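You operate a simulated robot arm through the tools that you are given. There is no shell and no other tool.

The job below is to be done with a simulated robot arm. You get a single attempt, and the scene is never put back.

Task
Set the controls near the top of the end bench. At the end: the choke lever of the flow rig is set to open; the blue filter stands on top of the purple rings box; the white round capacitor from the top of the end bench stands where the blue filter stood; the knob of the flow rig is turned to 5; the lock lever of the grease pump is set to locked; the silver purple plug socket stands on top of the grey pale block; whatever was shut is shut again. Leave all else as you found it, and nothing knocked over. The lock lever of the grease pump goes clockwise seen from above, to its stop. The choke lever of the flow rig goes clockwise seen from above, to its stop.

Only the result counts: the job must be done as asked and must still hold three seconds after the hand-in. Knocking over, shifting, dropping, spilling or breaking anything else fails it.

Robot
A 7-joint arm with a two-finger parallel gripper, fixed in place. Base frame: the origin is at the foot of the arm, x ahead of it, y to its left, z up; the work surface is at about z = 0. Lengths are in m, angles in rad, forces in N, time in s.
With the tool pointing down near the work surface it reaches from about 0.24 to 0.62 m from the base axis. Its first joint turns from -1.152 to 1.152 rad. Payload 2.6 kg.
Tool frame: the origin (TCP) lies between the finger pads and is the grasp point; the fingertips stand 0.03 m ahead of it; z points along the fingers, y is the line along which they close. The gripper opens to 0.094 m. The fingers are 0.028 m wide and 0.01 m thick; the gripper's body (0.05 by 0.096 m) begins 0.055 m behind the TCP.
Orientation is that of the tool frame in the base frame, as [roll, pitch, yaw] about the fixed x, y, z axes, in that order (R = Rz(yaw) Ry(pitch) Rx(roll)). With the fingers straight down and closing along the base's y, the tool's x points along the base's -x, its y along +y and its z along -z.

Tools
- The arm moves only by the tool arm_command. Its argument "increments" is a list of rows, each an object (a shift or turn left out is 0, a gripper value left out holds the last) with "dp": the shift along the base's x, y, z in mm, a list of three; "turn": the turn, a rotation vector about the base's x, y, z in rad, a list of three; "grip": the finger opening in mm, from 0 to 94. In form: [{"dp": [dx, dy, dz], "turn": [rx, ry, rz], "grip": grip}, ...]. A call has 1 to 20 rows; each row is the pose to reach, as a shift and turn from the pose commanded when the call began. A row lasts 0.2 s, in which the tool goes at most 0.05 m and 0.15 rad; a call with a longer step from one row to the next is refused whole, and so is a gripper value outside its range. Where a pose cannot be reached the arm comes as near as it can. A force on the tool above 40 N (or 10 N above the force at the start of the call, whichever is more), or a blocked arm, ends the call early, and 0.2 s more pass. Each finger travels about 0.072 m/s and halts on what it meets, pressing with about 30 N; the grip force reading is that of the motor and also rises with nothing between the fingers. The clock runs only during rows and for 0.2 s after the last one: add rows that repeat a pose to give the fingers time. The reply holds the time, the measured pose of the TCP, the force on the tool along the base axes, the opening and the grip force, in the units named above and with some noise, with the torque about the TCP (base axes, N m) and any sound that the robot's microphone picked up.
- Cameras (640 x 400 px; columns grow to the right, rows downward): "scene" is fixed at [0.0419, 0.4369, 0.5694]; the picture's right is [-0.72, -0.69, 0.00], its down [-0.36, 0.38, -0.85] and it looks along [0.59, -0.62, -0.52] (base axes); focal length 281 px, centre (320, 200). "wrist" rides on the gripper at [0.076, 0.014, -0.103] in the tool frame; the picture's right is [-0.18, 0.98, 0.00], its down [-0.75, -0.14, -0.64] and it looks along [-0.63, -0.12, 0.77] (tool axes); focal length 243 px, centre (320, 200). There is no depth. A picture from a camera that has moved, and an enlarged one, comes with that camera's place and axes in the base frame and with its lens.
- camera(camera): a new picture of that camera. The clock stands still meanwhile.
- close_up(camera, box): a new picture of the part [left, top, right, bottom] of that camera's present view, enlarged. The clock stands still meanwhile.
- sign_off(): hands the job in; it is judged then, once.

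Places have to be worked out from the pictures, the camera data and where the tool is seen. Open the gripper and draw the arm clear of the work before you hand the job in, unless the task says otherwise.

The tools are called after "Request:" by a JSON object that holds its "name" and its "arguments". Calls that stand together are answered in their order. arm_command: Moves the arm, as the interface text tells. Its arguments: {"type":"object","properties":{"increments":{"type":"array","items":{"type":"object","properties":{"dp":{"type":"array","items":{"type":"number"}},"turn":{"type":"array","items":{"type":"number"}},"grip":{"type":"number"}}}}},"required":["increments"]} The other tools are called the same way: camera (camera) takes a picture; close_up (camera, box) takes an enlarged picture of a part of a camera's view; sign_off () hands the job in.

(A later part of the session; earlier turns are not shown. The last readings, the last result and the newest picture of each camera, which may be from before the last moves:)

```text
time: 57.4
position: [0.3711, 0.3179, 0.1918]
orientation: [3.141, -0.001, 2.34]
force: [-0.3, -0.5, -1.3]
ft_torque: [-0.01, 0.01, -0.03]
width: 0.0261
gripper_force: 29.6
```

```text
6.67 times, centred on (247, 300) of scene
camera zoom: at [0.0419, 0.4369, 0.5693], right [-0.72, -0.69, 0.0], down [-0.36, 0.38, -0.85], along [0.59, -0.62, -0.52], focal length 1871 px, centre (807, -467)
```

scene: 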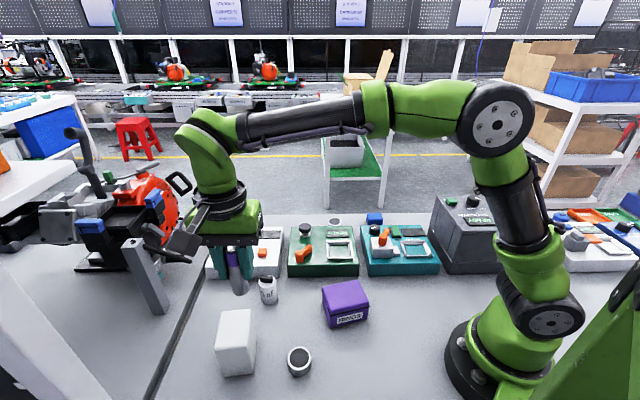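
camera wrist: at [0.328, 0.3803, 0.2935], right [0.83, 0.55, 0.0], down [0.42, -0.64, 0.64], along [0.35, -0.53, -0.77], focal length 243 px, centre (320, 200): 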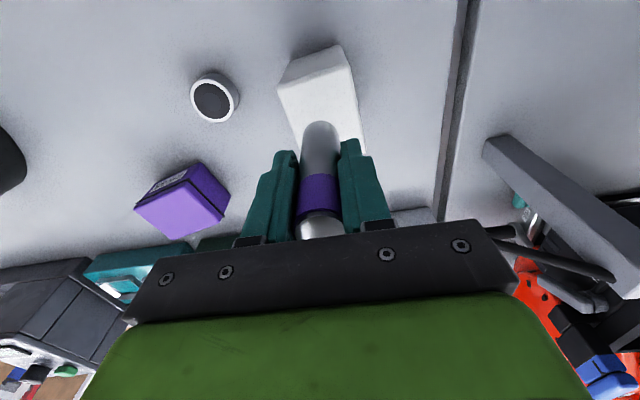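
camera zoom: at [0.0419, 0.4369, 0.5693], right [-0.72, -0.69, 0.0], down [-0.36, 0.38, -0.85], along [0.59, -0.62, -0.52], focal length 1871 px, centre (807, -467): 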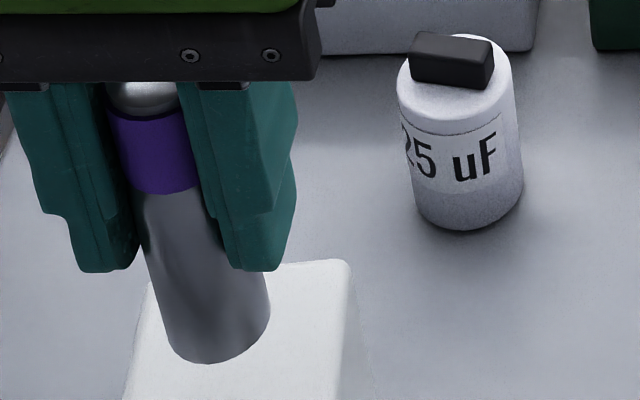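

Centred on the block within a few mm. I lower slowly, watching the vertical force for contact.

Request:
{"name": "arm_command", "arguments": {"increments": [{"dp": [0, 0, -6]}, {"dp": [0, 0, -11]}, {"dp": [0, 0, -15]}, {"dp": [0, 0, -15]}]}}

Request:
{"name": "close_up", "arguments": {"camera": "scene", "box": [200, 270, 280, 330]}}

```text
time: 58.4
position: [0.3712, 0.3164, 0.1764]
orientation: [-3.141, -0.002, 2.338]
force: [0.2, 0.1, -0.7]
ft_torque: [0.02, 0.0, 0.02]
width: 0.0263
gripper_force: 30.0
```

```text
6.67 times, centred on (240, 300) of scene
camera zoom: at [0.0419, 0.4369, 0.5693], right [-0.72, -0.69, 0.0], down [-0.36, 0.38, -0.85], along [0.59, -0.62, -0.52], focal length 1871 px, centre (853, -467)
```

zoom: 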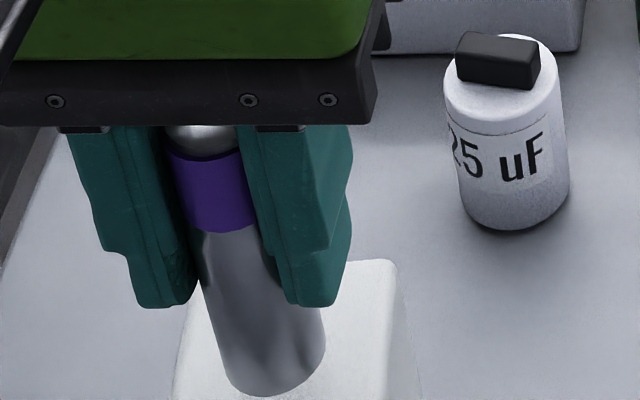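

Not yet in contact. I continue in 1.5–2 mm steps.

Request:
{"name": "arm_command", "arguments": {"increments": [{"dp": [0, 0, -2]}, {"dp": [0, 0, -4]}, {"dp": [0, 0, -5]}, {"dp": [0, 0, -5]}]}}

```text
time: 59.4
position: [0.3716, 0.3156, 0.1728]
orientation: [3.141, -0.002, 2.338]
force: [0.0, -0.1, -0.7]
ft_torque: [0.01, -0.02, -0.01]
width: 0.0261
gripper_force: 30.7
```

Request:
{"name": "arm_command", "arguments": {"increments": [{"dp": [0, 0, -1.5]}, {"dp": [0, 0, -3]}, {"dp": [0, 0, -4]}, {"dp": [0, 0, -4]}]}}

Request:
{"name": "close_up", "arguments": {"camera": "scene", "box": [200, 280, 280, 380]}}

```text
time: 60.4
position: [0.3708, 0.3151, 0.1682]
orientation: [3.141, -0.001, 2.339]
force: [1.0, 1.2, -0.9]
ft_torque: [-0.03, 0.01, -0.03]
width: 0.026
gripper_force: 29.7
```

```text
4.00 times, centred on (240, 330) of scene
camera zoom: at [0.0419, 0.4369, 0.5693], right [-0.72, -0.69, 0.0], down [-0.36, 0.38, -0.85], along [0.59, -0.62, -0.52], focal length 1122 px, centre (640, -320)
```

zoom: 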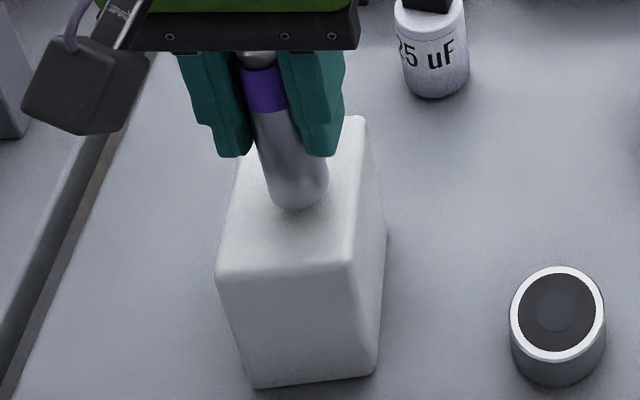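

Still no contact force; I keep lowering by 1 mm steps.

Request:
{"name": "arm_command", "arguments": {"increments": [{"dp": [0, 0, -1]}, {"dp": [0, 0, -2]}, {"dp": [0, 0, -3]}, {"dp": [0, 0, -3]}]}}

```text
time: 61.4
position: [0.371, 0.314, 0.1643]
orientation: [-3.14, -0.002, 2.339]
force: [0.4, 0.7, -1.4]
ft_torque: [0.02, 0.04, -0.02]
width: 0.0262
gripper_force: 29.7
```

Request:
{"name": "arm_command", "arguments": {"increments": [{"dp": [0, 0, -1]}, {"dp": [0, 0, -2]}, {"dp": [0, 0, -3]}, {"dp": [0, 0, -3]}]}}

Request:
{"name": "close_up", "arguments": {"camera": "scene", "box": [216, 290, 280, 330]}}

```text
time: 62.4
position: [0.3703, 0.3136, 0.1621]
orientation: [3.142, -0.001, 2.338]
force: [0.6, -0.2, -1.6]
ft_torque: [0.01, -0.01, -0.04]
width: 0.0261
gripper_force: 30.4
```

```text
10.00 times, centred on (248, 310) of scene
camera zoom: at [0.0419, 0.4369, 0.5693], right [-0.72, -0.69, 0.0], down [-0.36, 0.38, -0.85], along [0.59, -0.62, -0.52], focal length 2806 px, centre (1040, -900)
```

zoom: 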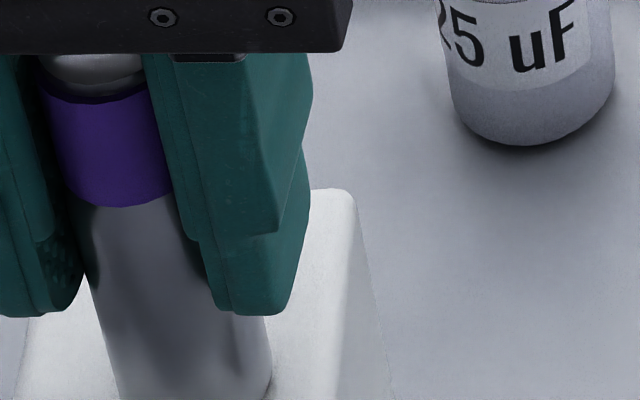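

Request:
{"name": "arm_command", "arguments": {"increments": [{"dp": [0, 0, -1]}, {"dp": [0, 0, -2]}, {"dp": [0, 0, -3]}, {"dp": [0, 0, -3]}]}}

Request:
{"name": "close_up", "arguments": {"camera": "scene", "box": [216, 310, 280, 350]}}

```text
time: 63.4
position: [0.3718, 0.3152, 0.1597]
orientation: [3.138, -0.001, 2.338]
force: [-1.9, -4.0, 13.1]
ft_torque: [-0.38, 0.29, 0.03]
width: 0.0259
gripper_force: 29.9
```

```text
10.00 times, centred on (248, 330) of scene
camera zoom: at [0.0418, 0.4369, 0.5694], right [-0.72, -0.69, 0.0], down [-0.36, 0.38, -0.85], along [0.59, -0.62, -0.52], focal length 2806 px, centre (1040, -1100)
```

zoom: 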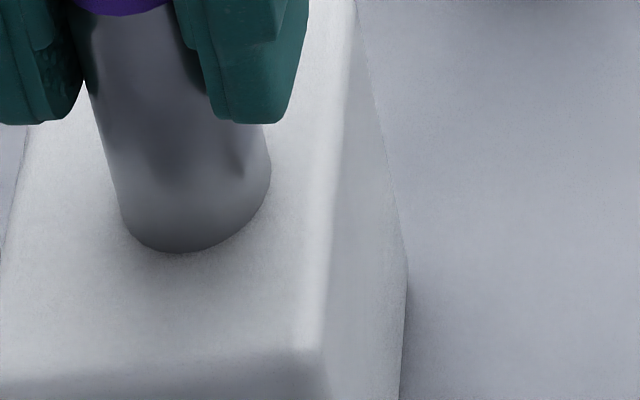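

Contact at 13 N: the plug stands on the block. I ease off 1 mm, open the fingers, and lift away.

Request:
{"name": "arm_command", "arguments": {"increments": [{"dp": [0, 0, 1]}, {"dp": [0, 0, 1]}, {"dp": [0, 0, 1], "grip": 30}, {"dp": [0, 0, 1], "grip": 40}, {"dp": [0, 0, 1], "grip": 50}, {"dp": [0, 0, 1], "grip": 50}, {"dp": [0, 0, 20], "grip": 50}, {"dp": [0, 0, 50], "grip": 50}, {"dp": [0, 0, 90], "grip": 50}, {"dp": [0, 0, 120], "grip": 50}, {"dp": [0, 0, 120], "grip": 50}]}}

Request:
{"name": "close_up", "arguments": {"camera": "scene", "box": [180, 260, 340, 390]}}

Request:
{"name": "camera", "arguments": {"camera": "wrist"}}

```text
time: 65.8
position: [0.3703, 0.3141, 0.2788]
orientation: [-3.141, -0.002, 2.339]
force: [-0.6, 0.0, -0.3]
ft_torque: [-0.01, -0.02, -0.01]
width: 0.05
gripper_force: 0.1
```

```text
3.08 times, centred on (260, 325) of scene
camera zoom: at [0.0419, 0.4369, 0.5694], right [-0.72, -0.69, 0.0], down [-0.36, 0.38, -0.85], along [0.59, -0.62, -0.52], focal length 864 px, centre (505, -185)
```

zoom: 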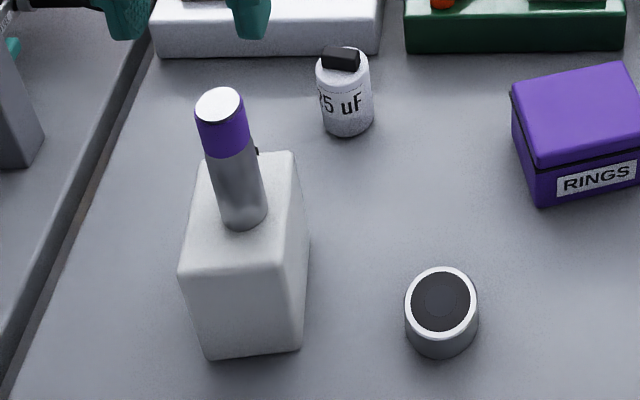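

```text
taken
camera wrist: at [0.3273, 0.3787, 0.3809], right [0.83, 0.55, 0.0], down [0.42, -0.64, 0.64], along [0.35, -0.53, -0.77], focal length 243 px, centre (320, 200)
```

wrist: 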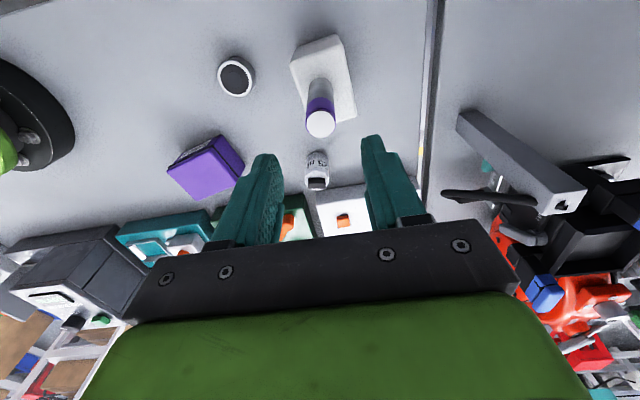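

The plug stands upright on the block. Now I travel back to the blue filter for a closer look.

Request:
{"name": "arm_command", "arguments": {"increments": [{"dp": [3, -42, 0]}, {"dp": [6, -84, 0]}, {"dp": [9, -126, 0]}, {"dp": [12, -168, 0]}, {"dp": [15, -210, 0]}, {"dp": [18, -252, 0]}, {"dp": [21, -294, 0]}, {"dp": [24, -336, 0]}, {"dp": [28, -378, 0]}, {"dp": [32, -420, 0]}, {"dp": [36, -462, 0]}, {"dp": [39, -500, -20]}, {"dp": [42, -538, -40]}, {"dp": [42, -538, -60]}, {"dp": [42, -538, -60]}]}}

Request:
{"name": "camera", "arguments": {"camera": "wrist"}}

Request:
{"name": "close_up", "arguments": {"camera": "wrist", "box": [240, 60, 400, 160]}}

Request:
{"name": "close_up", "arguments": {"camera": "scene", "box": [330, 190, 410, 240]}}

```text
time: 69.0
position: [0.4116, -0.2199, 0.2196]
orientation: [3.141, -0.003, 2.338]
force: [0.1, -0.2, 0.1]
ft_torque: [0.0, 0.0, 0.01]
width: 0.05
gripper_force: 0.0
```

```text
taken
camera wrist: at [0.3668, -0.1559, 0.3216], right [0.83, 0.55, 0.0], down [0.42, -0.64, 0.64], along [0.35, -0.53, -0.77], focal length 243 px, centre (320, 200)
```

wrist: 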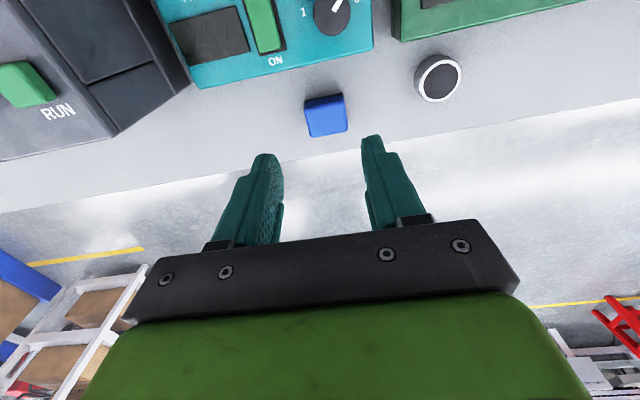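

```text
4.00 times, centred on (320, 110) of wrist
camera zoom: at [0.3668, -0.1559, 0.3216], right [0.83, 0.55, 0.0], down [0.42, -0.64, 0.64], along [0.35, -0.53, -0.77], focal length 970 px, centre (320, 560)
```

zoom: 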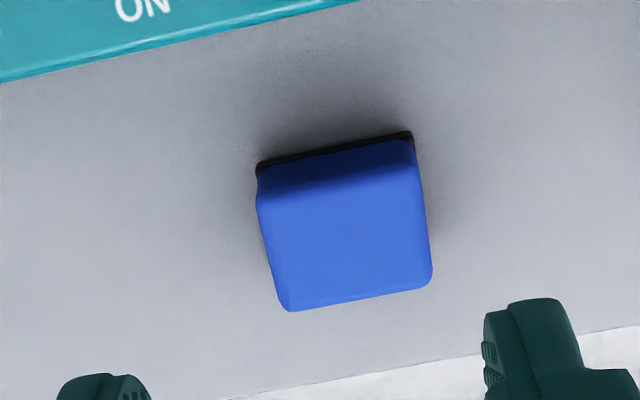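

```text
8.00 times, centred on (370, 215) of scene
camera zoom: at [0.0419, 0.4369, 0.5694], right [-0.72, -0.69, 0.0], down [-0.36, 0.38, -0.85], along [0.59, -0.62, -0.52], focal length 2245 px, centre (-80, 80)
```

zoom: 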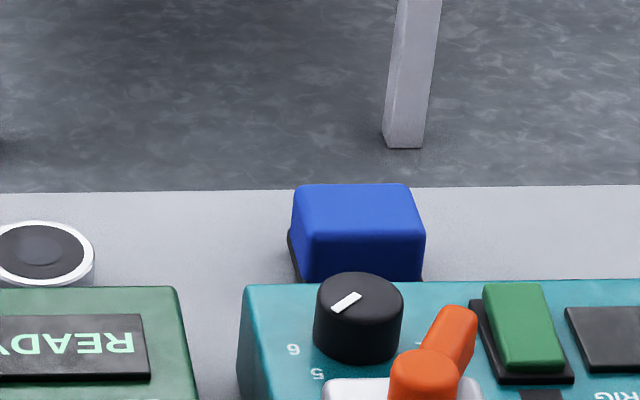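

The blue filter is about 48×34 mm, ~36 mm tall, centred near (0.438,-0.248) and aligned with the tool. I move above it with wider fingers and check centring.

Request:
{"name": "arm_command", "arguments": {"increments": [{"dp": [13, -14, 0], "grip": 72}, {"dp": [26.3, -28, 0], "grip": 72}, {"dp": [26.3, -28, -40], "grip": 72}, {"dp": [26.3, -28, -80], "grip": 72}, {"dp": [26.3, -28, -120], "grip": 72}, {"dp": [26.3, -28, -120], "grip": 72}]}}

Request:
{"name": "camera", "arguments": {"camera": "wrist"}}

Request:
{"name": "close_up", "arguments": {"camera": "wrist", "box": [220, 80, 420, 205]}}

Request:
{"name": "close_up", "arguments": {"camera": "scene", "box": [330, 180, 426, 240]}}

```text
time: 70.4
position: [0.4396, -0.2488, 0.0983]
orientation: [-3.141, -0.002, 2.338]
force: [-0.1, 0.7, 0.7]
ft_torque: [0.03, 0.01, -0.02]
width: 0.072
gripper_force: 0.1
```

```text
taken
camera wrist: at [0.3948, -0.1835, 0.1997], right [0.83, 0.55, 0.0], down [0.42, -0.64, 0.64], along [0.35, -0.53, -0.77], focal length 243 px, centre (320, 200)
```

wrist: 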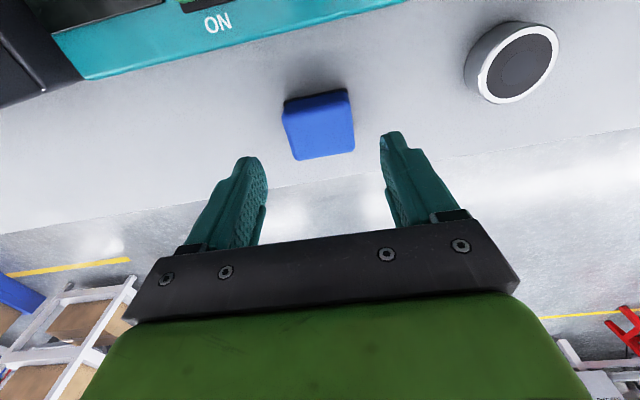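

```text
3.20 times, centred on (320, 142) of wrist
camera zoom: at [0.3948, -0.1835, 0.1997], right [0.83, 0.55, 0.0], down [0.42, -0.64, 0.64], along [0.35, -0.53, -0.77], focal length 776 px, centre (320, 384)
```

zoom: 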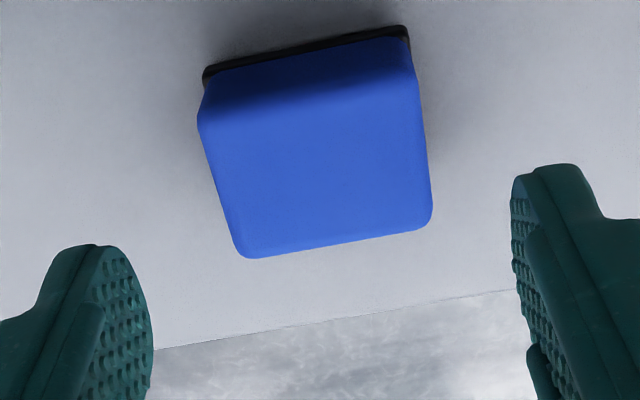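

```text
6.67 times, centred on (378, 210) of scene
camera zoom: at [0.0419, 0.4369, 0.5694], right [-0.72, -0.69, 0.0], down [-0.36, 0.38, -0.85], along [0.59, -0.62, -0.52], focal length 1871 px, centre (-67, 133)
```

zoom: 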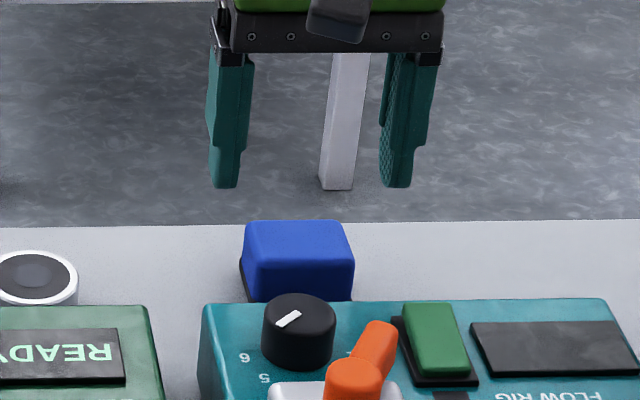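

Well centred. I trim yaw by +0.02, descend around the filter and close on it.

Request:
{"name": "arm_command", "arguments": {"increments": [{"dp": [-0.9, 0.9, -20], "turn": [0, 0, 0.021], "grip": 72}, {"dp": [-0.9, 0.9, -40], "turn": [0, 0, 0.021], "grip": 72}, {"dp": [-0.9, 0.9, -58], "turn": [0, 0, 0.021], "grip": 72}, {"dp": [-0.9, 0.9, -58], "turn": [0, 0, 0.021], "grip": 72}, {"dp": [-0.9, 0.9, -58], "turn": [0, 0, 0.021], "grip": 50}, {"dp": [-0.9, 0.9, -58], "turn": [0, 0, 0.021], "grip": 40}, {"dp": [-0.9, 0.9, -58], "turn": [0, 0, 0.021], "grip": 40}, {"dp": [-0.9, 0.9, -58], "turn": [0, 0, 0.021], "grip": 40}]}}

Request:
{"name": "close_up", "arguments": {"camera": "wrist", "box": [220, 80, 420, 205]}}

Request:
{"name": "close_up", "arguments": {"camera": "scene", "box": [330, 180, 426, 240]}}

```text
time: 72.2
position: [0.4415, -0.251, 0.0409]
orientation: [3.14, -0.002, 2.362]
force: [0.1, 0.3, 0.4]
ft_torque: [0.03, 0.01, 0.0]
width: 0.0487
gripper_force: 30.0
```

```text
3.20 times, centred on (320, 142) of wrist
camera zoom: at [0.3952, -0.1874, 0.1434], right [0.82, 0.57, 0.0], down [0.44, -0.63, 0.64], along [0.36, -0.53, -0.77], focal length 776 px, centre (320, 384)
```

zoom: 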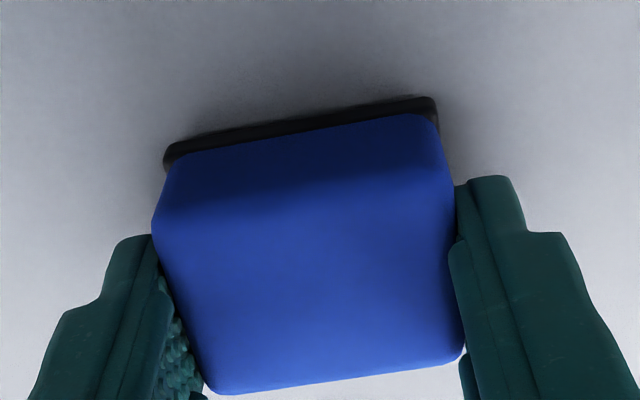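

```text
6.67 times, centred on (378, 210) of scene
camera zoom: at [0.0419, 0.4369, 0.5694], right [-0.72, -0.69, 0.0], down [-0.36, 0.38, -0.85], along [0.59, -0.62, -0.52], focal length 1871 px, centre (-67, 133)
```

zoom: 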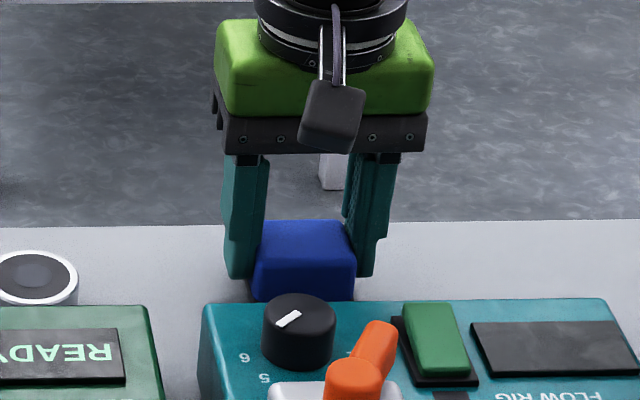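

The filter is gripped (48.7 mm); its home centre is about (0.438,-0.248). I lift it straight up and carry it at height to a spot beyond the rings box so the camera can see the box.

Request:
{"name": "arm_command", "arguments": {"increments": [{"dp": [0, 0, 10]}, {"dp": [0, 0, 45]}, {"dp": [0, 0, 90]}, {"dp": [0, 0, 135]}, {"dp": [0, 0, 180]}, {"dp": [0, 0, 220]}, {"dp": [-14, 40, 220]}, {"dp": [-28, 80, 220]}, {"dp": [-42, 120, 220]}, {"dp": [-56, 160, 220]}, {"dp": [-70, 200, 220]}, {"dp": [-84, 240, 220]}, {"dp": [-98, 280, 220]}, {"dp": [-112, 320, 220]}, {"dp": [-126, 360, 220]}, {"dp": [-141, 400, 220]}, {"dp": [-141, 400, 220]}]}}

Request:
{"name": "camera", "arguments": {"camera": "wrist"}}

Request:
{"name": "camera", "arguments": {"camera": "scene"}}

```text
time: 75.8
position: [0.2962, 0.1512, 0.2592]
orientation: [3.142, -0.002, 2.36]
force: [-0.7, 0.1, -0.2]
ft_torque: [0.0, 0.0, -0.03]
width: 0.049
gripper_force: 30.1
```

```text
taken
camera wrist: at [0.2515, 0.2156, 0.3615], right [0.82, 0.57, 0.0], down [0.44, -0.63, 0.64], along [0.36, -0.53, -0.77], focal length 243 px, centre (320, 200)
```

wrist: 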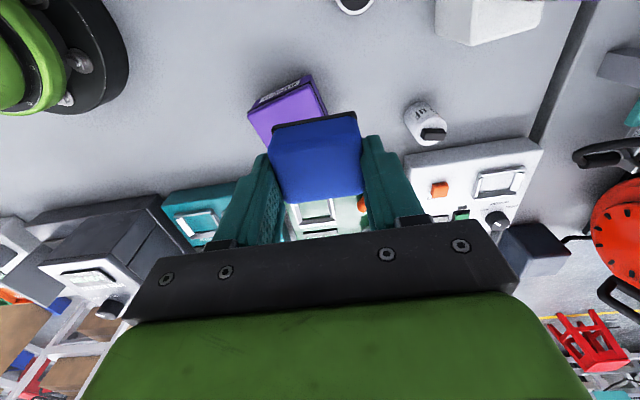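

```text
taken
```

scene: 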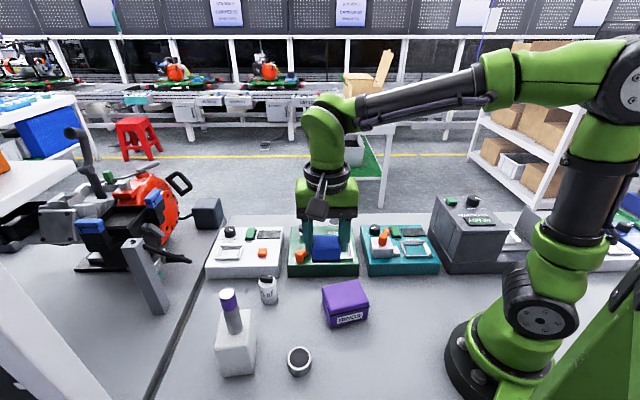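

The filter hides part of the box; I back off along the camera direction to see the whole lid.

Request:
{"name": "arm_command", "arguments": {"increments": [{"dp": [-14, 14, 0]}, {"dp": [-28, 35, 0]}, {"dp": [-32, 55, 0]}, {"dp": [-32, 55, 0]}]}}

Request:
{"name": "camera", "arguments": {"camera": "wrist"}}

Request:
{"name": "close_up", "arguments": {"camera": "wrist", "box": [180, 80, 340, 180]}}

Request:
{"name": "close_up", "arguments": {"camera": "scene", "box": [300, 260, 396, 340]}}

```text
time: 76.8
position: [0.267, 0.2057, 0.2603]
orientation: [-3.14, -0.002, 2.36]
force: [-0.7, 0.2, -0.2]
ft_torque: [-0.01, 0.03, -0.01]
width: 0.0489
gripper_force: 29.6
```

```text
taken
camera wrist: at [0.2213, 0.2699, 0.3627], right [0.82, 0.57, 0.0], down [0.44, -0.63, 0.64], along [0.36, -0.53, -0.77], focal length 243 px, centre (320, 200)
```

wrist: 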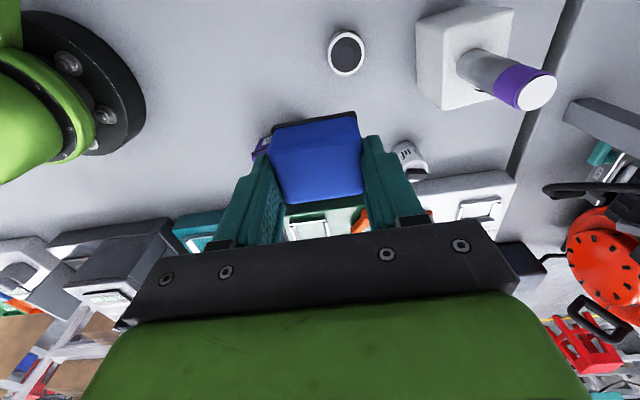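

```text
4.00 times, centred on (260, 130) of wrist
camera zoom: at [0.2213, 0.2699, 0.3627], right [0.82, 0.57, 0.0], down [0.44, -0.63, 0.64], along [0.36, -0.53, -0.77], focal length 970 px, centre (560, 480)
```

zoom: 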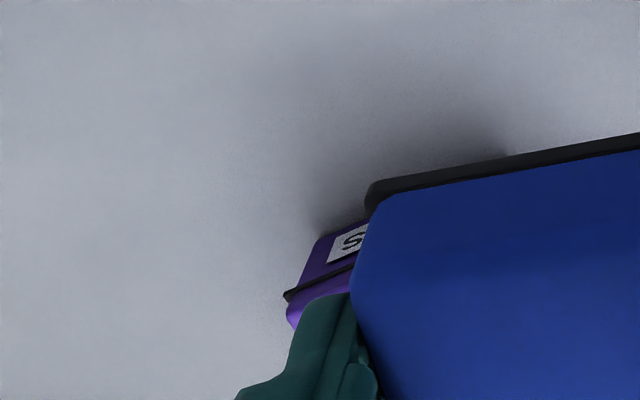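

```text
5.00 times, centred on (348, 300) of scene
camera zoom: at [0.0419, 0.4369, 0.5694], right [-0.72, -0.69, 0.0], down [-0.36, 0.38, -0.85], along [0.59, -0.62, -0.52], focal length 1403 px, centre (180, -300)
```

zoom: 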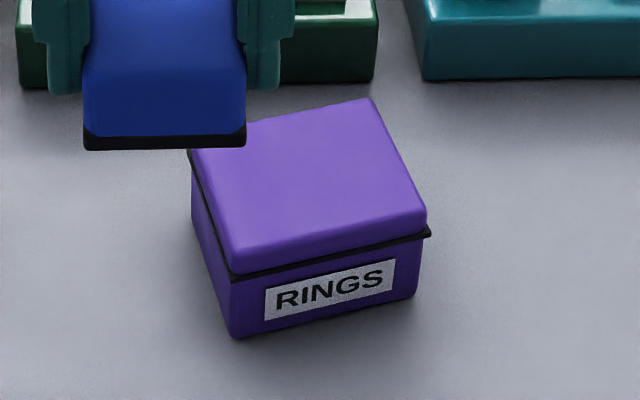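

Wrong direction; I move the other way so the box appears nearer the top of the view, clear of the filter.

Request:
{"name": "arm_command", "arguments": {"increments": [{"dp": [20, -28, 0]}, {"dp": [40, -56, 0]}, {"dp": [60, -84, 0]}, {"dp": [74, -102, 0]}, {"dp": [74, -102, 0]}]}}

Request:
{"name": "camera", "arguments": {"camera": "wrist"}}

Request:
{"name": "close_up", "arguments": {"camera": "wrist", "box": [220, 20, 380, 120]}}

```text
time: 78.0
position: [0.3393, 0.1013, 0.2616]
orientation: [3.141, -0.001, 2.36]
force: [0.6, 1.0, -0.4]
ft_torque: [-0.03, 0.0, -0.01]
width: 0.0488
gripper_force: 30.0
```

```text
taken
camera wrist: at [0.2942, 0.1644, 0.3637], right [0.82, 0.57, 0.0], down [0.44, -0.63, 0.64], along [0.36, -0.53, -0.77], focal length 243 px, centre (320, 200)
```

wrist: 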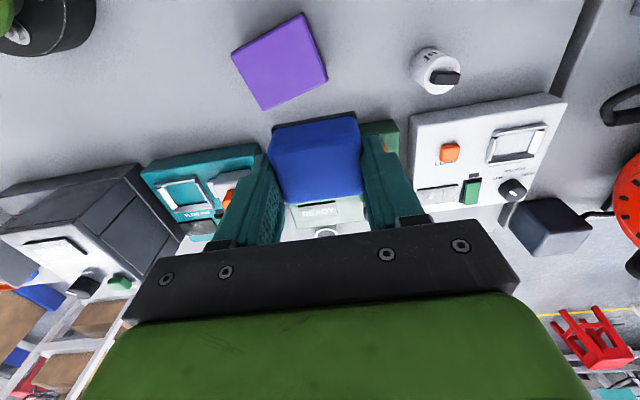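

```text
4.00 times, centred on (300, 70) of wrist
camera zoom: at [0.2942, 0.1644, 0.3637], right [0.82, 0.57, 0.0], down [0.44, -0.63, 0.64], along [0.36, -0.53, -0.77], focal length 970 px, centre (400, 720)
```

zoom: 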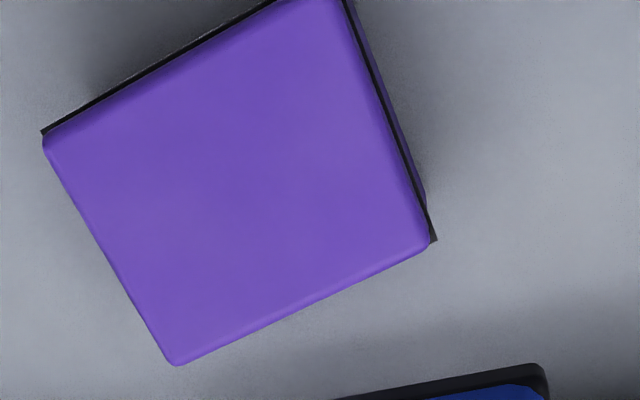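

The rings box lid is ~88×66 mm, centred near (0.293,0.086), rotated ~14° from the tool. I rotate the filter to match, move above the centre, and descend partway.

Request:
{"name": "arm_command", "arguments": {"increments": [{"dp": [-14, -6, 0], "turn": [0, 0, 0.081]}, {"dp": [-28, -12, 0], "turn": [0, 0, 0.162]}, {"dp": [-42, -18.4, 0], "turn": [0, 0, 0.243]}, {"dp": [-42, -18.4, -40], "turn": [0, 0, 0.243]}, {"dp": [-42, -18.4, -80], "turn": [0, 0, 0.243]}, {"dp": [-42, -18.4, -120], "turn": [0, 0, 0.243]}, {"dp": [-42, -18.4, -120], "turn": [0, 0, 0.243]}]}}

Request:
{"name": "camera", "arguments": {"camera": "wrist"}}

Request:
{"name": "close_up", "arguments": {"camera": "scene", "box": [284, 240, 412, 340]}}

```text
time: 79.6
position: [0.2993, 0.0825, 0.1384]
orientation: [3.141, -0.002, 2.602]
force: [0.2, -0.1, -0.7]
ft_torque: [-0.01, 0.02, -0.03]
width: 0.0489
gripper_force: 30.3
```

```text
taken
camera wrist: at [0.2409, 0.134, 0.2418], right [0.66, 0.75, 0.0], down [0.58, -0.51, 0.64], along [0.48, -0.42, -0.77], focal length 243 px, centre (320, 200)
```

wrist: 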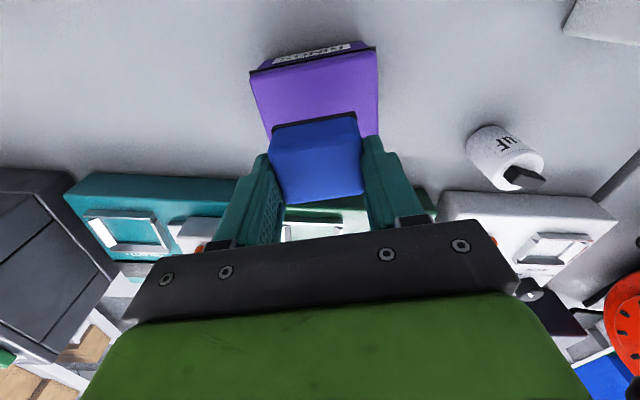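

```text
4.00 times, centred on (348, 290) of scene
camera zoom: at [0.0419, 0.4369, 0.5694], right [-0.72, -0.69, 0.0], down [-0.36, 0.38, -0.85], along [0.59, -0.62, -0.52], focal length 1122 px, centre (208, -160)
```

zoom: 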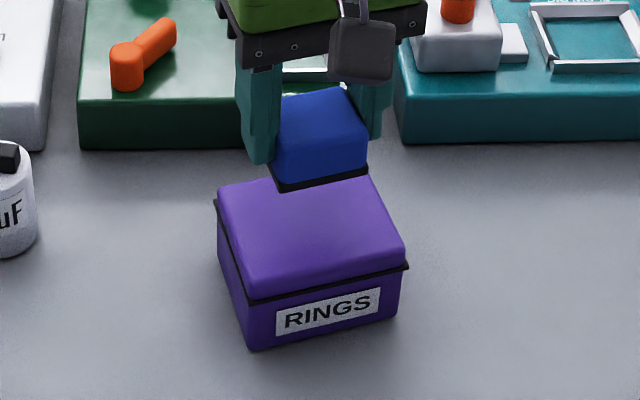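

Aligned with the box. I zoom to verify the offset relative to the lid edges.

Request:
{"name": "close_up", "arguments": {"camera": "wrist", "box": [230, 30, 400, 145]}}

```text
3.48 times, centred on (315, 88) of wrist
camera zoom: at [0.2409, 0.134, 0.2418], right [0.66, 0.75, 0.0], down [0.58, -0.51, 0.64], along [0.48, -0.42, -0.77], focal length 844 px, centre (337, 591)
```

zoom: 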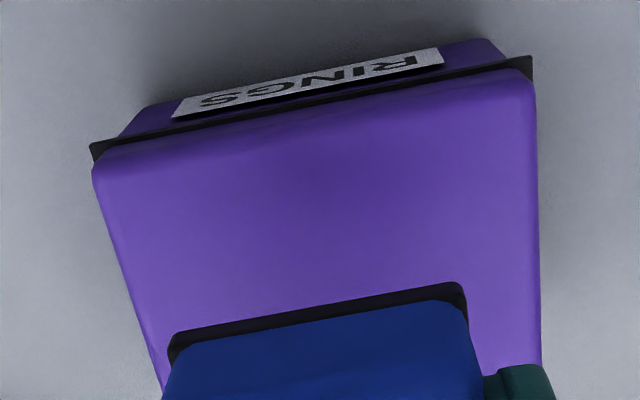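

Offsets are within 3 mm of the lid's centre. I lower in stages, watching the force.

Request:
{"name": "arm_command", "arguments": {"increments": [{"dp": [-2, 1.3, -12]}, {"dp": [-2, 1.3, -24]}, {"dp": [-2, 1.3, -30]}, {"dp": [-2, 1.3, -33]}, {"dp": [-2, 1.3, -33]}]}}

Request:
{"name": "close_up", "arguments": {"camera": "scene", "box": [300, 250, 396, 330]}}

```text
time: 80.8
position: [0.2964, 0.0862, 0.1075]
orientation: [3.14, -0.004, 2.602]
force: [0.9, -0.4, -0.2]
ft_torque: [-0.02, -0.02, 0.01]
width: 0.0489
gripper_force: 30.5
```

```text
5.00 times, centred on (348, 290) of scene
camera zoom: at [0.0419, 0.4369, 0.5694], right [-0.72, -0.69, 0.0], down [-0.36, 0.38, -0.85], along [0.59, -0.62, -0.52], focal length 1403 px, centre (180, -250)
```

zoom: 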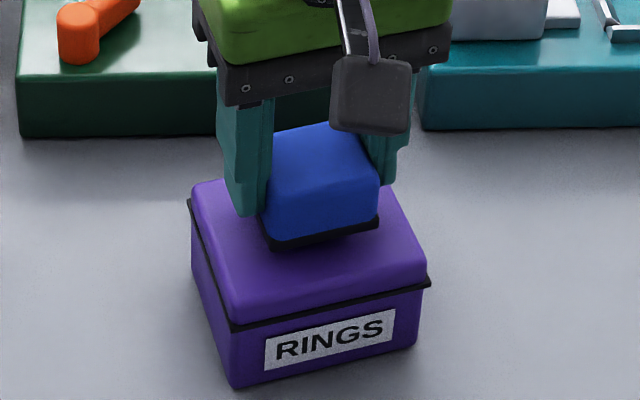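

Request:
{"name": "arm_command", "arguments": {"increments": [{"dp": [0, 0, -2]}, {"dp": [0, 0, -4]}, {"dp": [0, 0, -6]}, {"dp": [0, 0, -6]}]}}

Request:
{"name": "close_up", "arguments": {"camera": "scene", "box": [300, 250, 396, 330]}}

```text
time: 81.8
position: [0.2968, 0.0851, 0.1019]
orientation: [3.141, -0.001, 2.601]
force: [-1.2, 0.3, -0.3]
ft_torque: [0.01, -0.01, -0.03]
width: 0.049
gripper_force: 29.9
```

```text
5.00 times, centred on (348, 290) of scene
camera zoom: at [0.0419, 0.4369, 0.5694], right [-0.72, -0.69, 0.0], down [-0.36, 0.38, -0.85], along [0.59, -0.62, -0.52], focal length 1403 px, centre (180, -250)
```

zoom: 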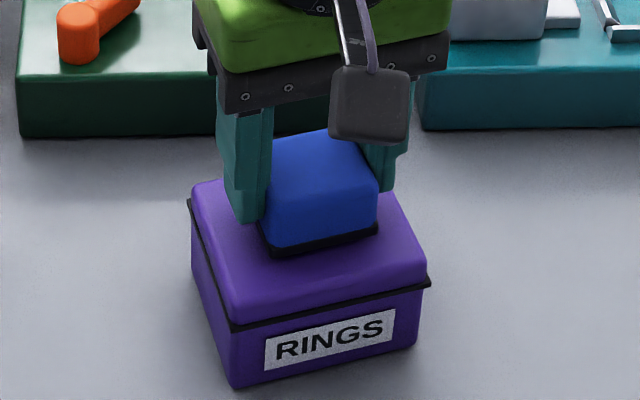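

I continue down in 1 mm steps until contact.

Request:
{"name": "arm_command", "arguments": {"increments": [{"dp": [0, 0, -1]}, {"dp": [0, 0, -2]}, {"dp": [0, 0, -3]}, {"dp": [0, 0, -3]}]}}

```text
time: 82.8
position: [0.2968, 0.0859, 0.0998]
orientation: [3.14, -0.001, 2.604]
force: [-3.3, -5.4, 27.4]
ft_torque: [-0.21, 0.22, -0.05]
width: 0.049
gripper_force: 29.7
```

Contact (27 N). I ease up 1.5 mm and re-read before releasing.

Request:
{"name": "arm_command", "arguments": {"increments": [{"dp": [0, 0, 1]}, {"dp": [0, 0, 1.5]}, {"dp": [0, 0, 1.5]}]}}

Request:
{"name": "close_up", "arguments": {"camera": "scene", "box": [300, 250, 396, 330]}}

```text
time: 83.6
position: [0.2961, 0.0854, 0.0995]
orientation: [3.14, -0.002, 2.603]
force: [4.3, -1.2, 10.7]
ft_torque: [-0.02, -0.26, 0.0]
width: 0.0487
gripper_force: 30.3
```

```text
5.00 times, centred on (348, 290) of scene
camera zoom: at [0.0418, 0.4369, 0.5694], right [-0.72, -0.69, 0.0], down [-0.36, 0.38, -0.85], along [0.59, -0.62, -0.52], focal length 1403 px, centre (180, -250)
```

zoom: 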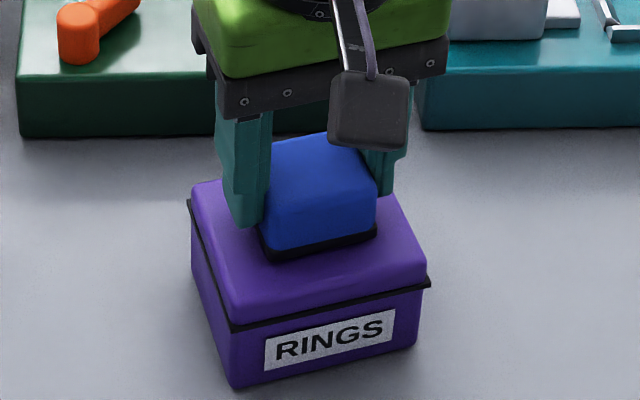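

Still ~11 N; I ease another 0.8 mm, open, and lift straight up.

Request:
{"name": "arm_command", "arguments": {"increments": [{"dp": [0, 0, 0.8]}, {"dp": [0, 0, 0.8], "grip": 52}, {"dp": [0, 0, 0.8], "grip": 60}, {"dp": [0, 0, 0.8], "grip": 72}, {"dp": [0, 0, 0.8], "grip": 72}, {"dp": [0, 0, 20], "grip": 72}, {"dp": [0, 0, 60], "grip": 72}, {"dp": [0, 0, 100], "grip": 72}, {"dp": [0, 0, 140], "grip": 72}, {"dp": [0, 0, 140], "grip": 72}]}}

Request:
{"name": "close_up", "arguments": {"camera": "scene", "box": [284, 240, 412, 340]}}

Request:
{"name": "camera", "arguments": {"camera": "wrist"}}

```text
time: 85.8
position: [0.2949, 0.0843, 0.2433]
orientation: [-3.141, -0.001, 2.604]
force: [-0.1, 0.5, -0.4]
ft_torque: [0.0, -0.02, -0.06]
width: 0.072
gripper_force: 0.0
```

```text
4.00 times, centred on (348, 290) of scene
camera zoom: at [0.0419, 0.4369, 0.5694], right [-0.72, -0.69, 0.0], down [-0.36, 0.38, -0.85], along [0.59, -0.62, -0.52], focal length 1122 px, centre (208, -160)
```

zoom: 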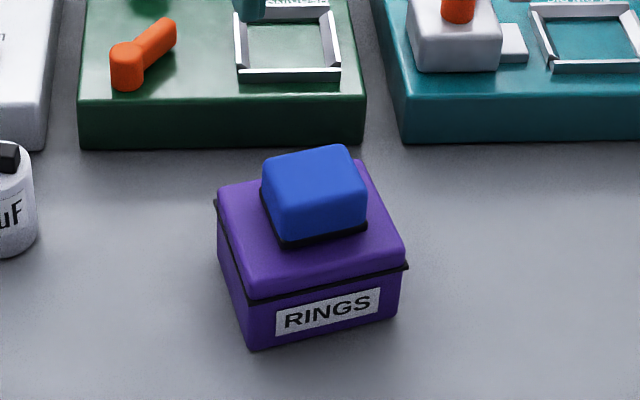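

```text
taken
camera wrist: at [0.2358, 0.1347, 0.346], right [0.66, 0.75, 0.0], down [0.58, -0.51, 0.64], along [0.48, -0.42, -0.77], focal length 243 px, centre (320, 200)
```

wrist: 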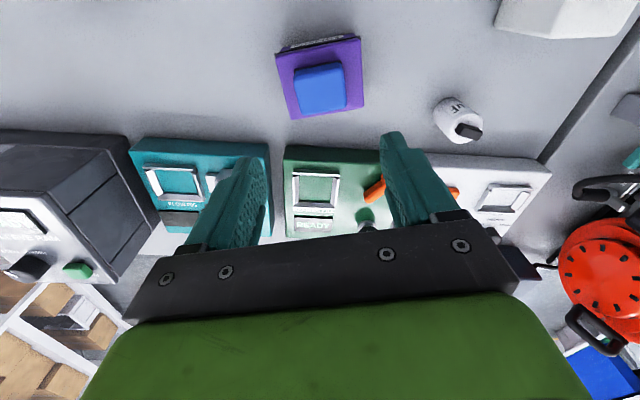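

The filter stands squarely on the box. Next the white capacitor; I zoom on it from here.

Request:
{"name": "close_up", "arguments": {"camera": "wrist", "box": [400, 70, 528, 150]}}

Request:
{"name": "close_up", "arguments": {"camera": "scene", "box": [236, 260, 300, 310]}}

```text
5.00 times, centred on (464, 110) of wrist
camera zoom: at [0.2358, 0.1347, 0.346], right [0.66, 0.75, 0.0], down [0.58, -0.51, 0.64], along [0.48, -0.42, -0.77], focal length 1213 px, centre (-400, 650)
```

zoom: 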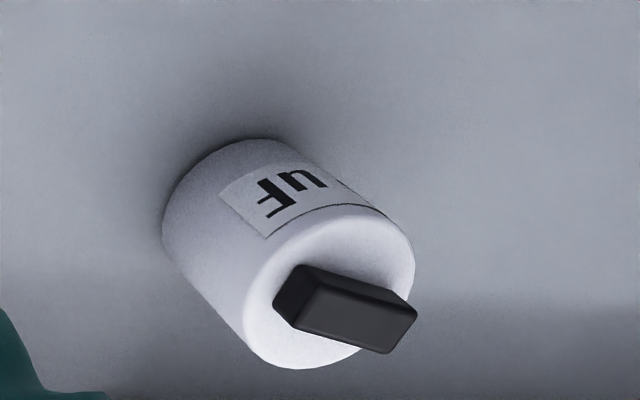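

```text
8.00 times, centred on (268, 285) of scene
camera zoom: at [0.0419, 0.4369, 0.5694], right [-0.72, -0.69, 0.0], down [-0.36, 0.38, -0.85], along [0.59, -0.62, -0.52], focal length 2245 px, centre (736, -480)
```

zoom: 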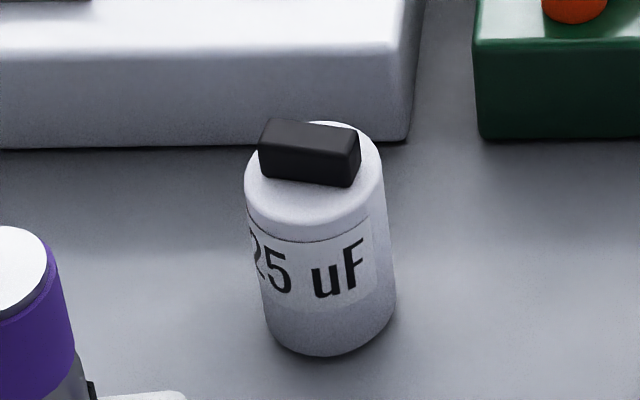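

The capacitor is ~39 mm across, ~50 mm tall (plus terminal), standing near (0.455,0.189). I approach with yaw ≈ π so the wrist camera keeps clear of the plug on the block.

Request:
{"name": "arm_command", "arguments": {"increments": [{"dp": [26, 21, 0], "turn": [0, 0, 0.108]}, {"dp": [52, 42, 0], "turn": [0, 0, 0.215]}, {"dp": [78, 63, 0], "turn": [0, 0, 0.323]}, {"dp": [104, 84, 0], "turn": [0, 0, 0.43]}, {"dp": [130, 104, 0], "turn": [0, 0, 0.5376]}, {"dp": [130, 104, -40], "turn": [0, 0, 0.5376]}, {"dp": [130, 104, -40], "turn": [0, 0, 0.5376]}]}}

Request:
{"name": "camera", "arguments": {"camera": "wrist"}}

Request:
{"name": "close_up", "arguments": {"camera": "wrist", "box": [240, 60, 400, 160]}}

Request:
{"name": "camera", "arguments": {"camera": "scene"}}

```text
time: 87.4
position: [0.4276, 0.1885, 0.2005]
orientation: [-3.14, -0.001, -3.141]
force: [0.7, 0.7, 0.1]
ft_torque: [-0.01, 0.02, 0.02]
width: 0.0719
gripper_force: 0.0
```

```text
taken
camera wrist: at [0.3498, 0.2023, 0.302], right [0.18, 0.98, 0.0], down [0.76, -0.14, 0.64], along [0.63, -0.12, -0.77], focal length 243 px, centre (320, 200)
```

wrist: 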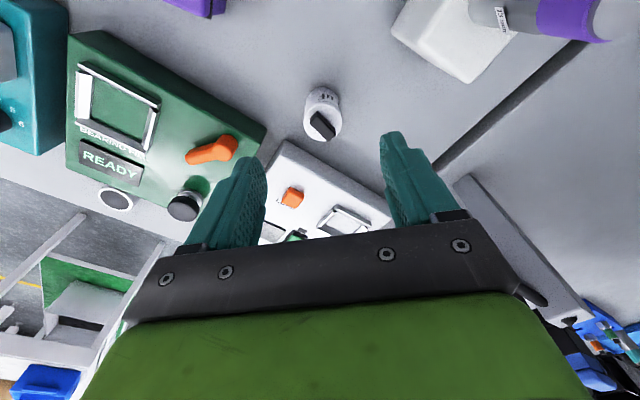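

```text
4.00 times, centred on (320, 110) of wrist
camera zoom: at [0.3498, 0.2023, 0.302], right [0.18, 0.98, 0.0], down [0.76, -0.14, 0.64], along [0.63, -0.12, -0.77], focal length 970 px, centre (320, 560)
```

zoom: 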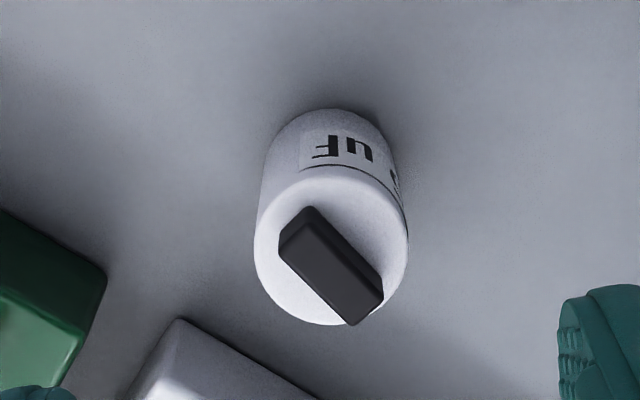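

```text
taken
```

scene: 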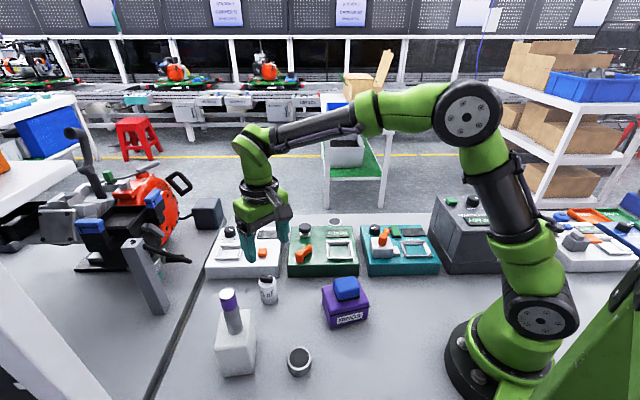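

Capacitor centre is (+23,-2) mm from the tool, 41 mm across. The white device's corner is close to the -y finger, so I rotate to yaw 2.8 and use a 56 mm opening, then descend above it.

Request:
{"name": "arm_command", "arguments": {"increments": [{"dp": [8, -1, 0], "turn": [0, 0, -0.114], "grip": 56}, {"dp": [16, -1.5, 0], "turn": [0, 0, -0.228], "grip": 56}, {"dp": [23, -2, 0], "turn": [0, 0, -0.3416], "grip": 56}, {"dp": [23, -2, -40], "turn": [0, 0, -0.3416], "grip": 56}, {"dp": [23, -2, -80], "turn": [0, 0, -0.3416], "grip": 56}, {"dp": [23, -2, -100], "turn": [0, 0, -0.3416], "grip": 56}, {"dp": [23, -2, -100], "turn": [0, 0, -0.3416], "grip": 56}]}}

Request:
{"name": "camera", "arguments": {"camera": "wrist"}}

Request:
{"name": "close_up", "arguments": {"camera": "wrist", "box": [220, 80, 420, 205]}}

Request:
{"name": "close_up", "arguments": {"camera": "scene", "box": [200, 210, 340, 330]}}

```text
time: 89.0
position: [0.4472, 0.1844, 0.0982]
orientation: [3.14, -0.002, 2.8]
force: [0.2, 0.4, -0.1]
ft_torque: [-0.02, 0.02, 0.0]
width: 0.0562
gripper_force: 0.1
```

```text
taken
camera wrist: at [0.3796, 0.223, 0.2001], right [0.5, 0.86, 0.0], down [0.66, -0.39, 0.64], along [0.55, -0.32, -0.77], focal length 243 px, centre (320, 200)
```

wrist: 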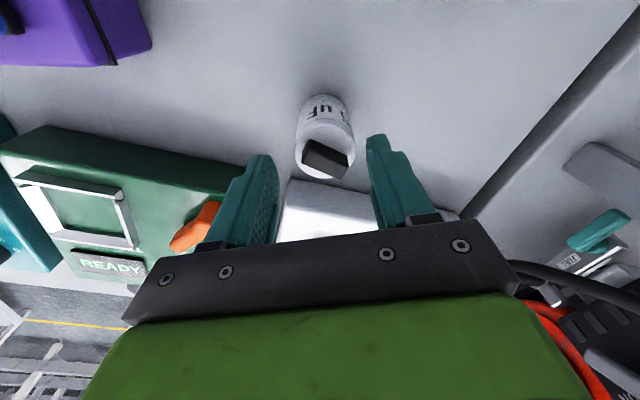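

```text
3.20 times, centred on (320, 142) of wrist
camera zoom: at [0.3796, 0.223, 0.2001], right [0.5, 0.86, 0.0], down [0.66, -0.39, 0.64], along [0.55, -0.32, -0.77], focal length 776 px, centre (320, 384)
```

zoom: 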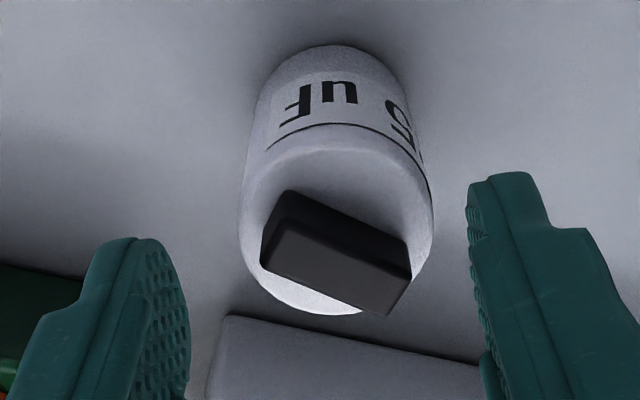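

```text
3.33 times, centred on (270, 270) of scene
camera zoom: at [0.0419, 0.4369, 0.5694], right [-0.72, -0.69, 0.0], down [-0.36, 0.38, -0.85], along [0.59, -0.62, -0.52], focal length 935 px, centre (487, -33)
```

zoom: 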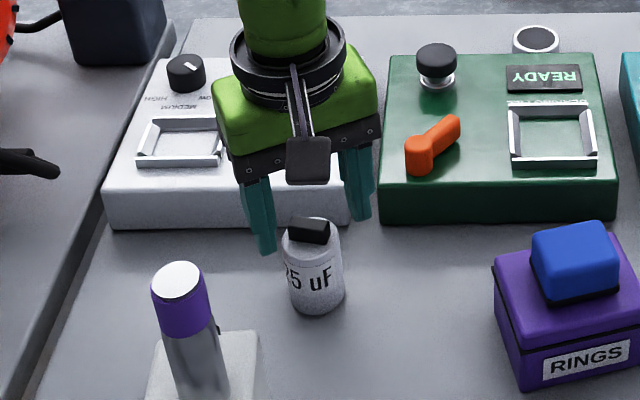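

Centred within ~3 mm. I correct by (+2.7,+1.7) mm, descend around the capacitor and close.

Request:
{"name": "arm_command", "arguments": {"increments": [{"dp": [2.7, 1.7, -15], "grip": 56}, {"dp": [2.7, 1.7, -35], "grip": 56}, {"dp": [2.7, 1.7, -54], "grip": 56}, {"dp": [2.7, 1.7, -54], "grip": 56}, {"dp": [2.7, 1.7, -54], "grip": 42}, {"dp": [2.7, 1.7, -54], "grip": 32}, {"dp": [2.7, 1.7, -54], "grip": 32}, {"dp": [2.7, 1.7, -54], "grip": 32}]}}

Request:
{"name": "close_up", "arguments": {"camera": "wrist", "box": [220, 80, 420, 205]}}

Request:
{"name": "close_up", "arguments": {"camera": "scene", "box": [200, 210, 340, 330]}}

```text
time: 90.8
position: [0.4498, 0.1888, 0.0458]
orientation: [3.141, -0.002, 2.799]
force: [1.0, 0.2, 0.2]
ft_torque: [-0.02, 0.02, -0.02]
width: 0.0391
gripper_force: 29.9
```

```text
3.20 times, centred on (320, 142) of wrist
camera zoom: at [0.3822, 0.2278, 0.1478], right [0.5, 0.86, 0.0], down [0.66, -0.39, 0.64], along [0.55, -0.32, -0.77], focal length 776 px, centre (320, 384)
```

zoom: 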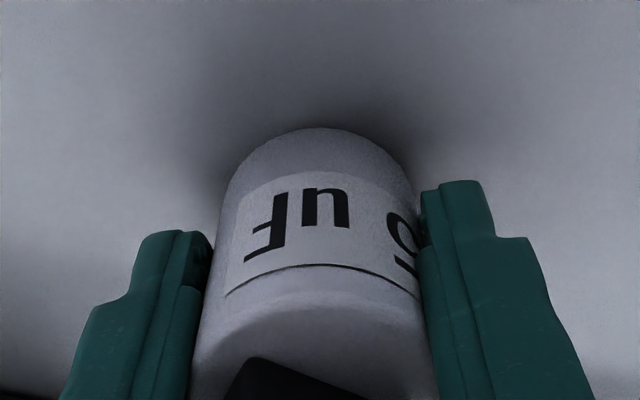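

```text
3.33 times, centred on (270, 270) of scene
camera zoom: at [0.0419, 0.4369, 0.5694], right [-0.72, -0.69, 0.0], down [-0.36, 0.38, -0.85], along [0.59, -0.62, -0.52], focal length 935 px, centre (487, -33)
```

zoom: 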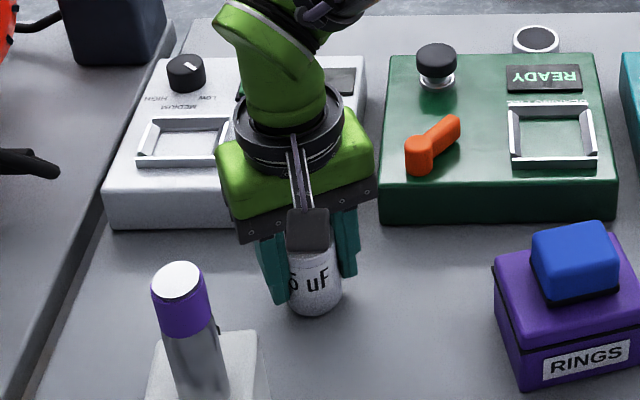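

Capacitor gripped at 39 mm, centred on the tool. I lift it and carry it at height to the filter's former place.

Request:
{"name": "arm_command", "arguments": {"increments": [{"dp": [0, 0, 10]}, {"dp": [0, 0, 50]}, {"dp": [0, 0, 95]}, {"dp": [0, 0, 140]}, {"dp": [0, 0, 180]}, {"dp": [-1, -44, 180]}, {"dp": [-2, -88, 180]}, {"dp": [-3, -132, 180]}, {"dp": [-4, -176, 180]}, {"dp": [-5, -220, 180]}, {"dp": [-6, -264, 180]}, {"dp": [-8, -308, 180]}, {"dp": [-10, -352, 180]}, {"dp": [-11, -396, 180]}, {"dp": [-11.8, -436.5, 180]}, {"dp": [-11.8, -436.5, 180]}]}}

Request:
{"name": "camera", "arguments": {"camera": "wrist"}}

Request:
{"name": "camera", "arguments": {"camera": "scene"}}

```text
time: 94.2
position: [0.4381, -0.2453, 0.2265]
orientation: [3.139, -0.003, 2.798]
force: [0.0, 0.5, -1.3]
ft_torque: [-0.02, 0.02, 0.02]
width: 0.0387
gripper_force: 29.9
```

```text
taken
camera wrist: at [0.3703, -0.2076, 0.3284], right [0.5, 0.86, 0.0], down [0.66, -0.39, 0.64], along [0.55, -0.32, -0.77], focal length 243 px, centre (320, 200)
```

wrist: 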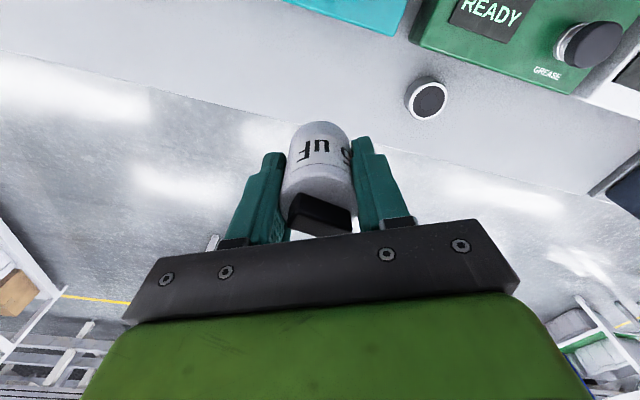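

```text
taken
```

scene: 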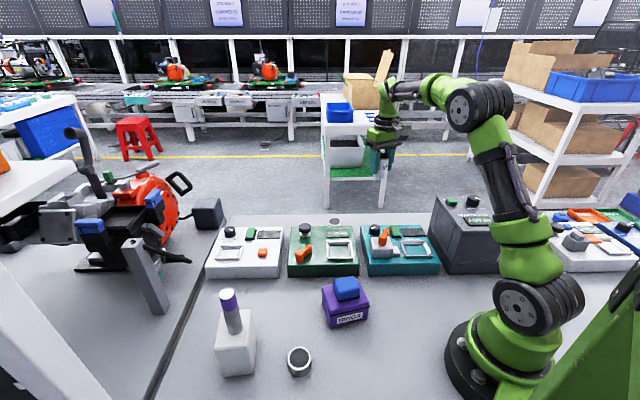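

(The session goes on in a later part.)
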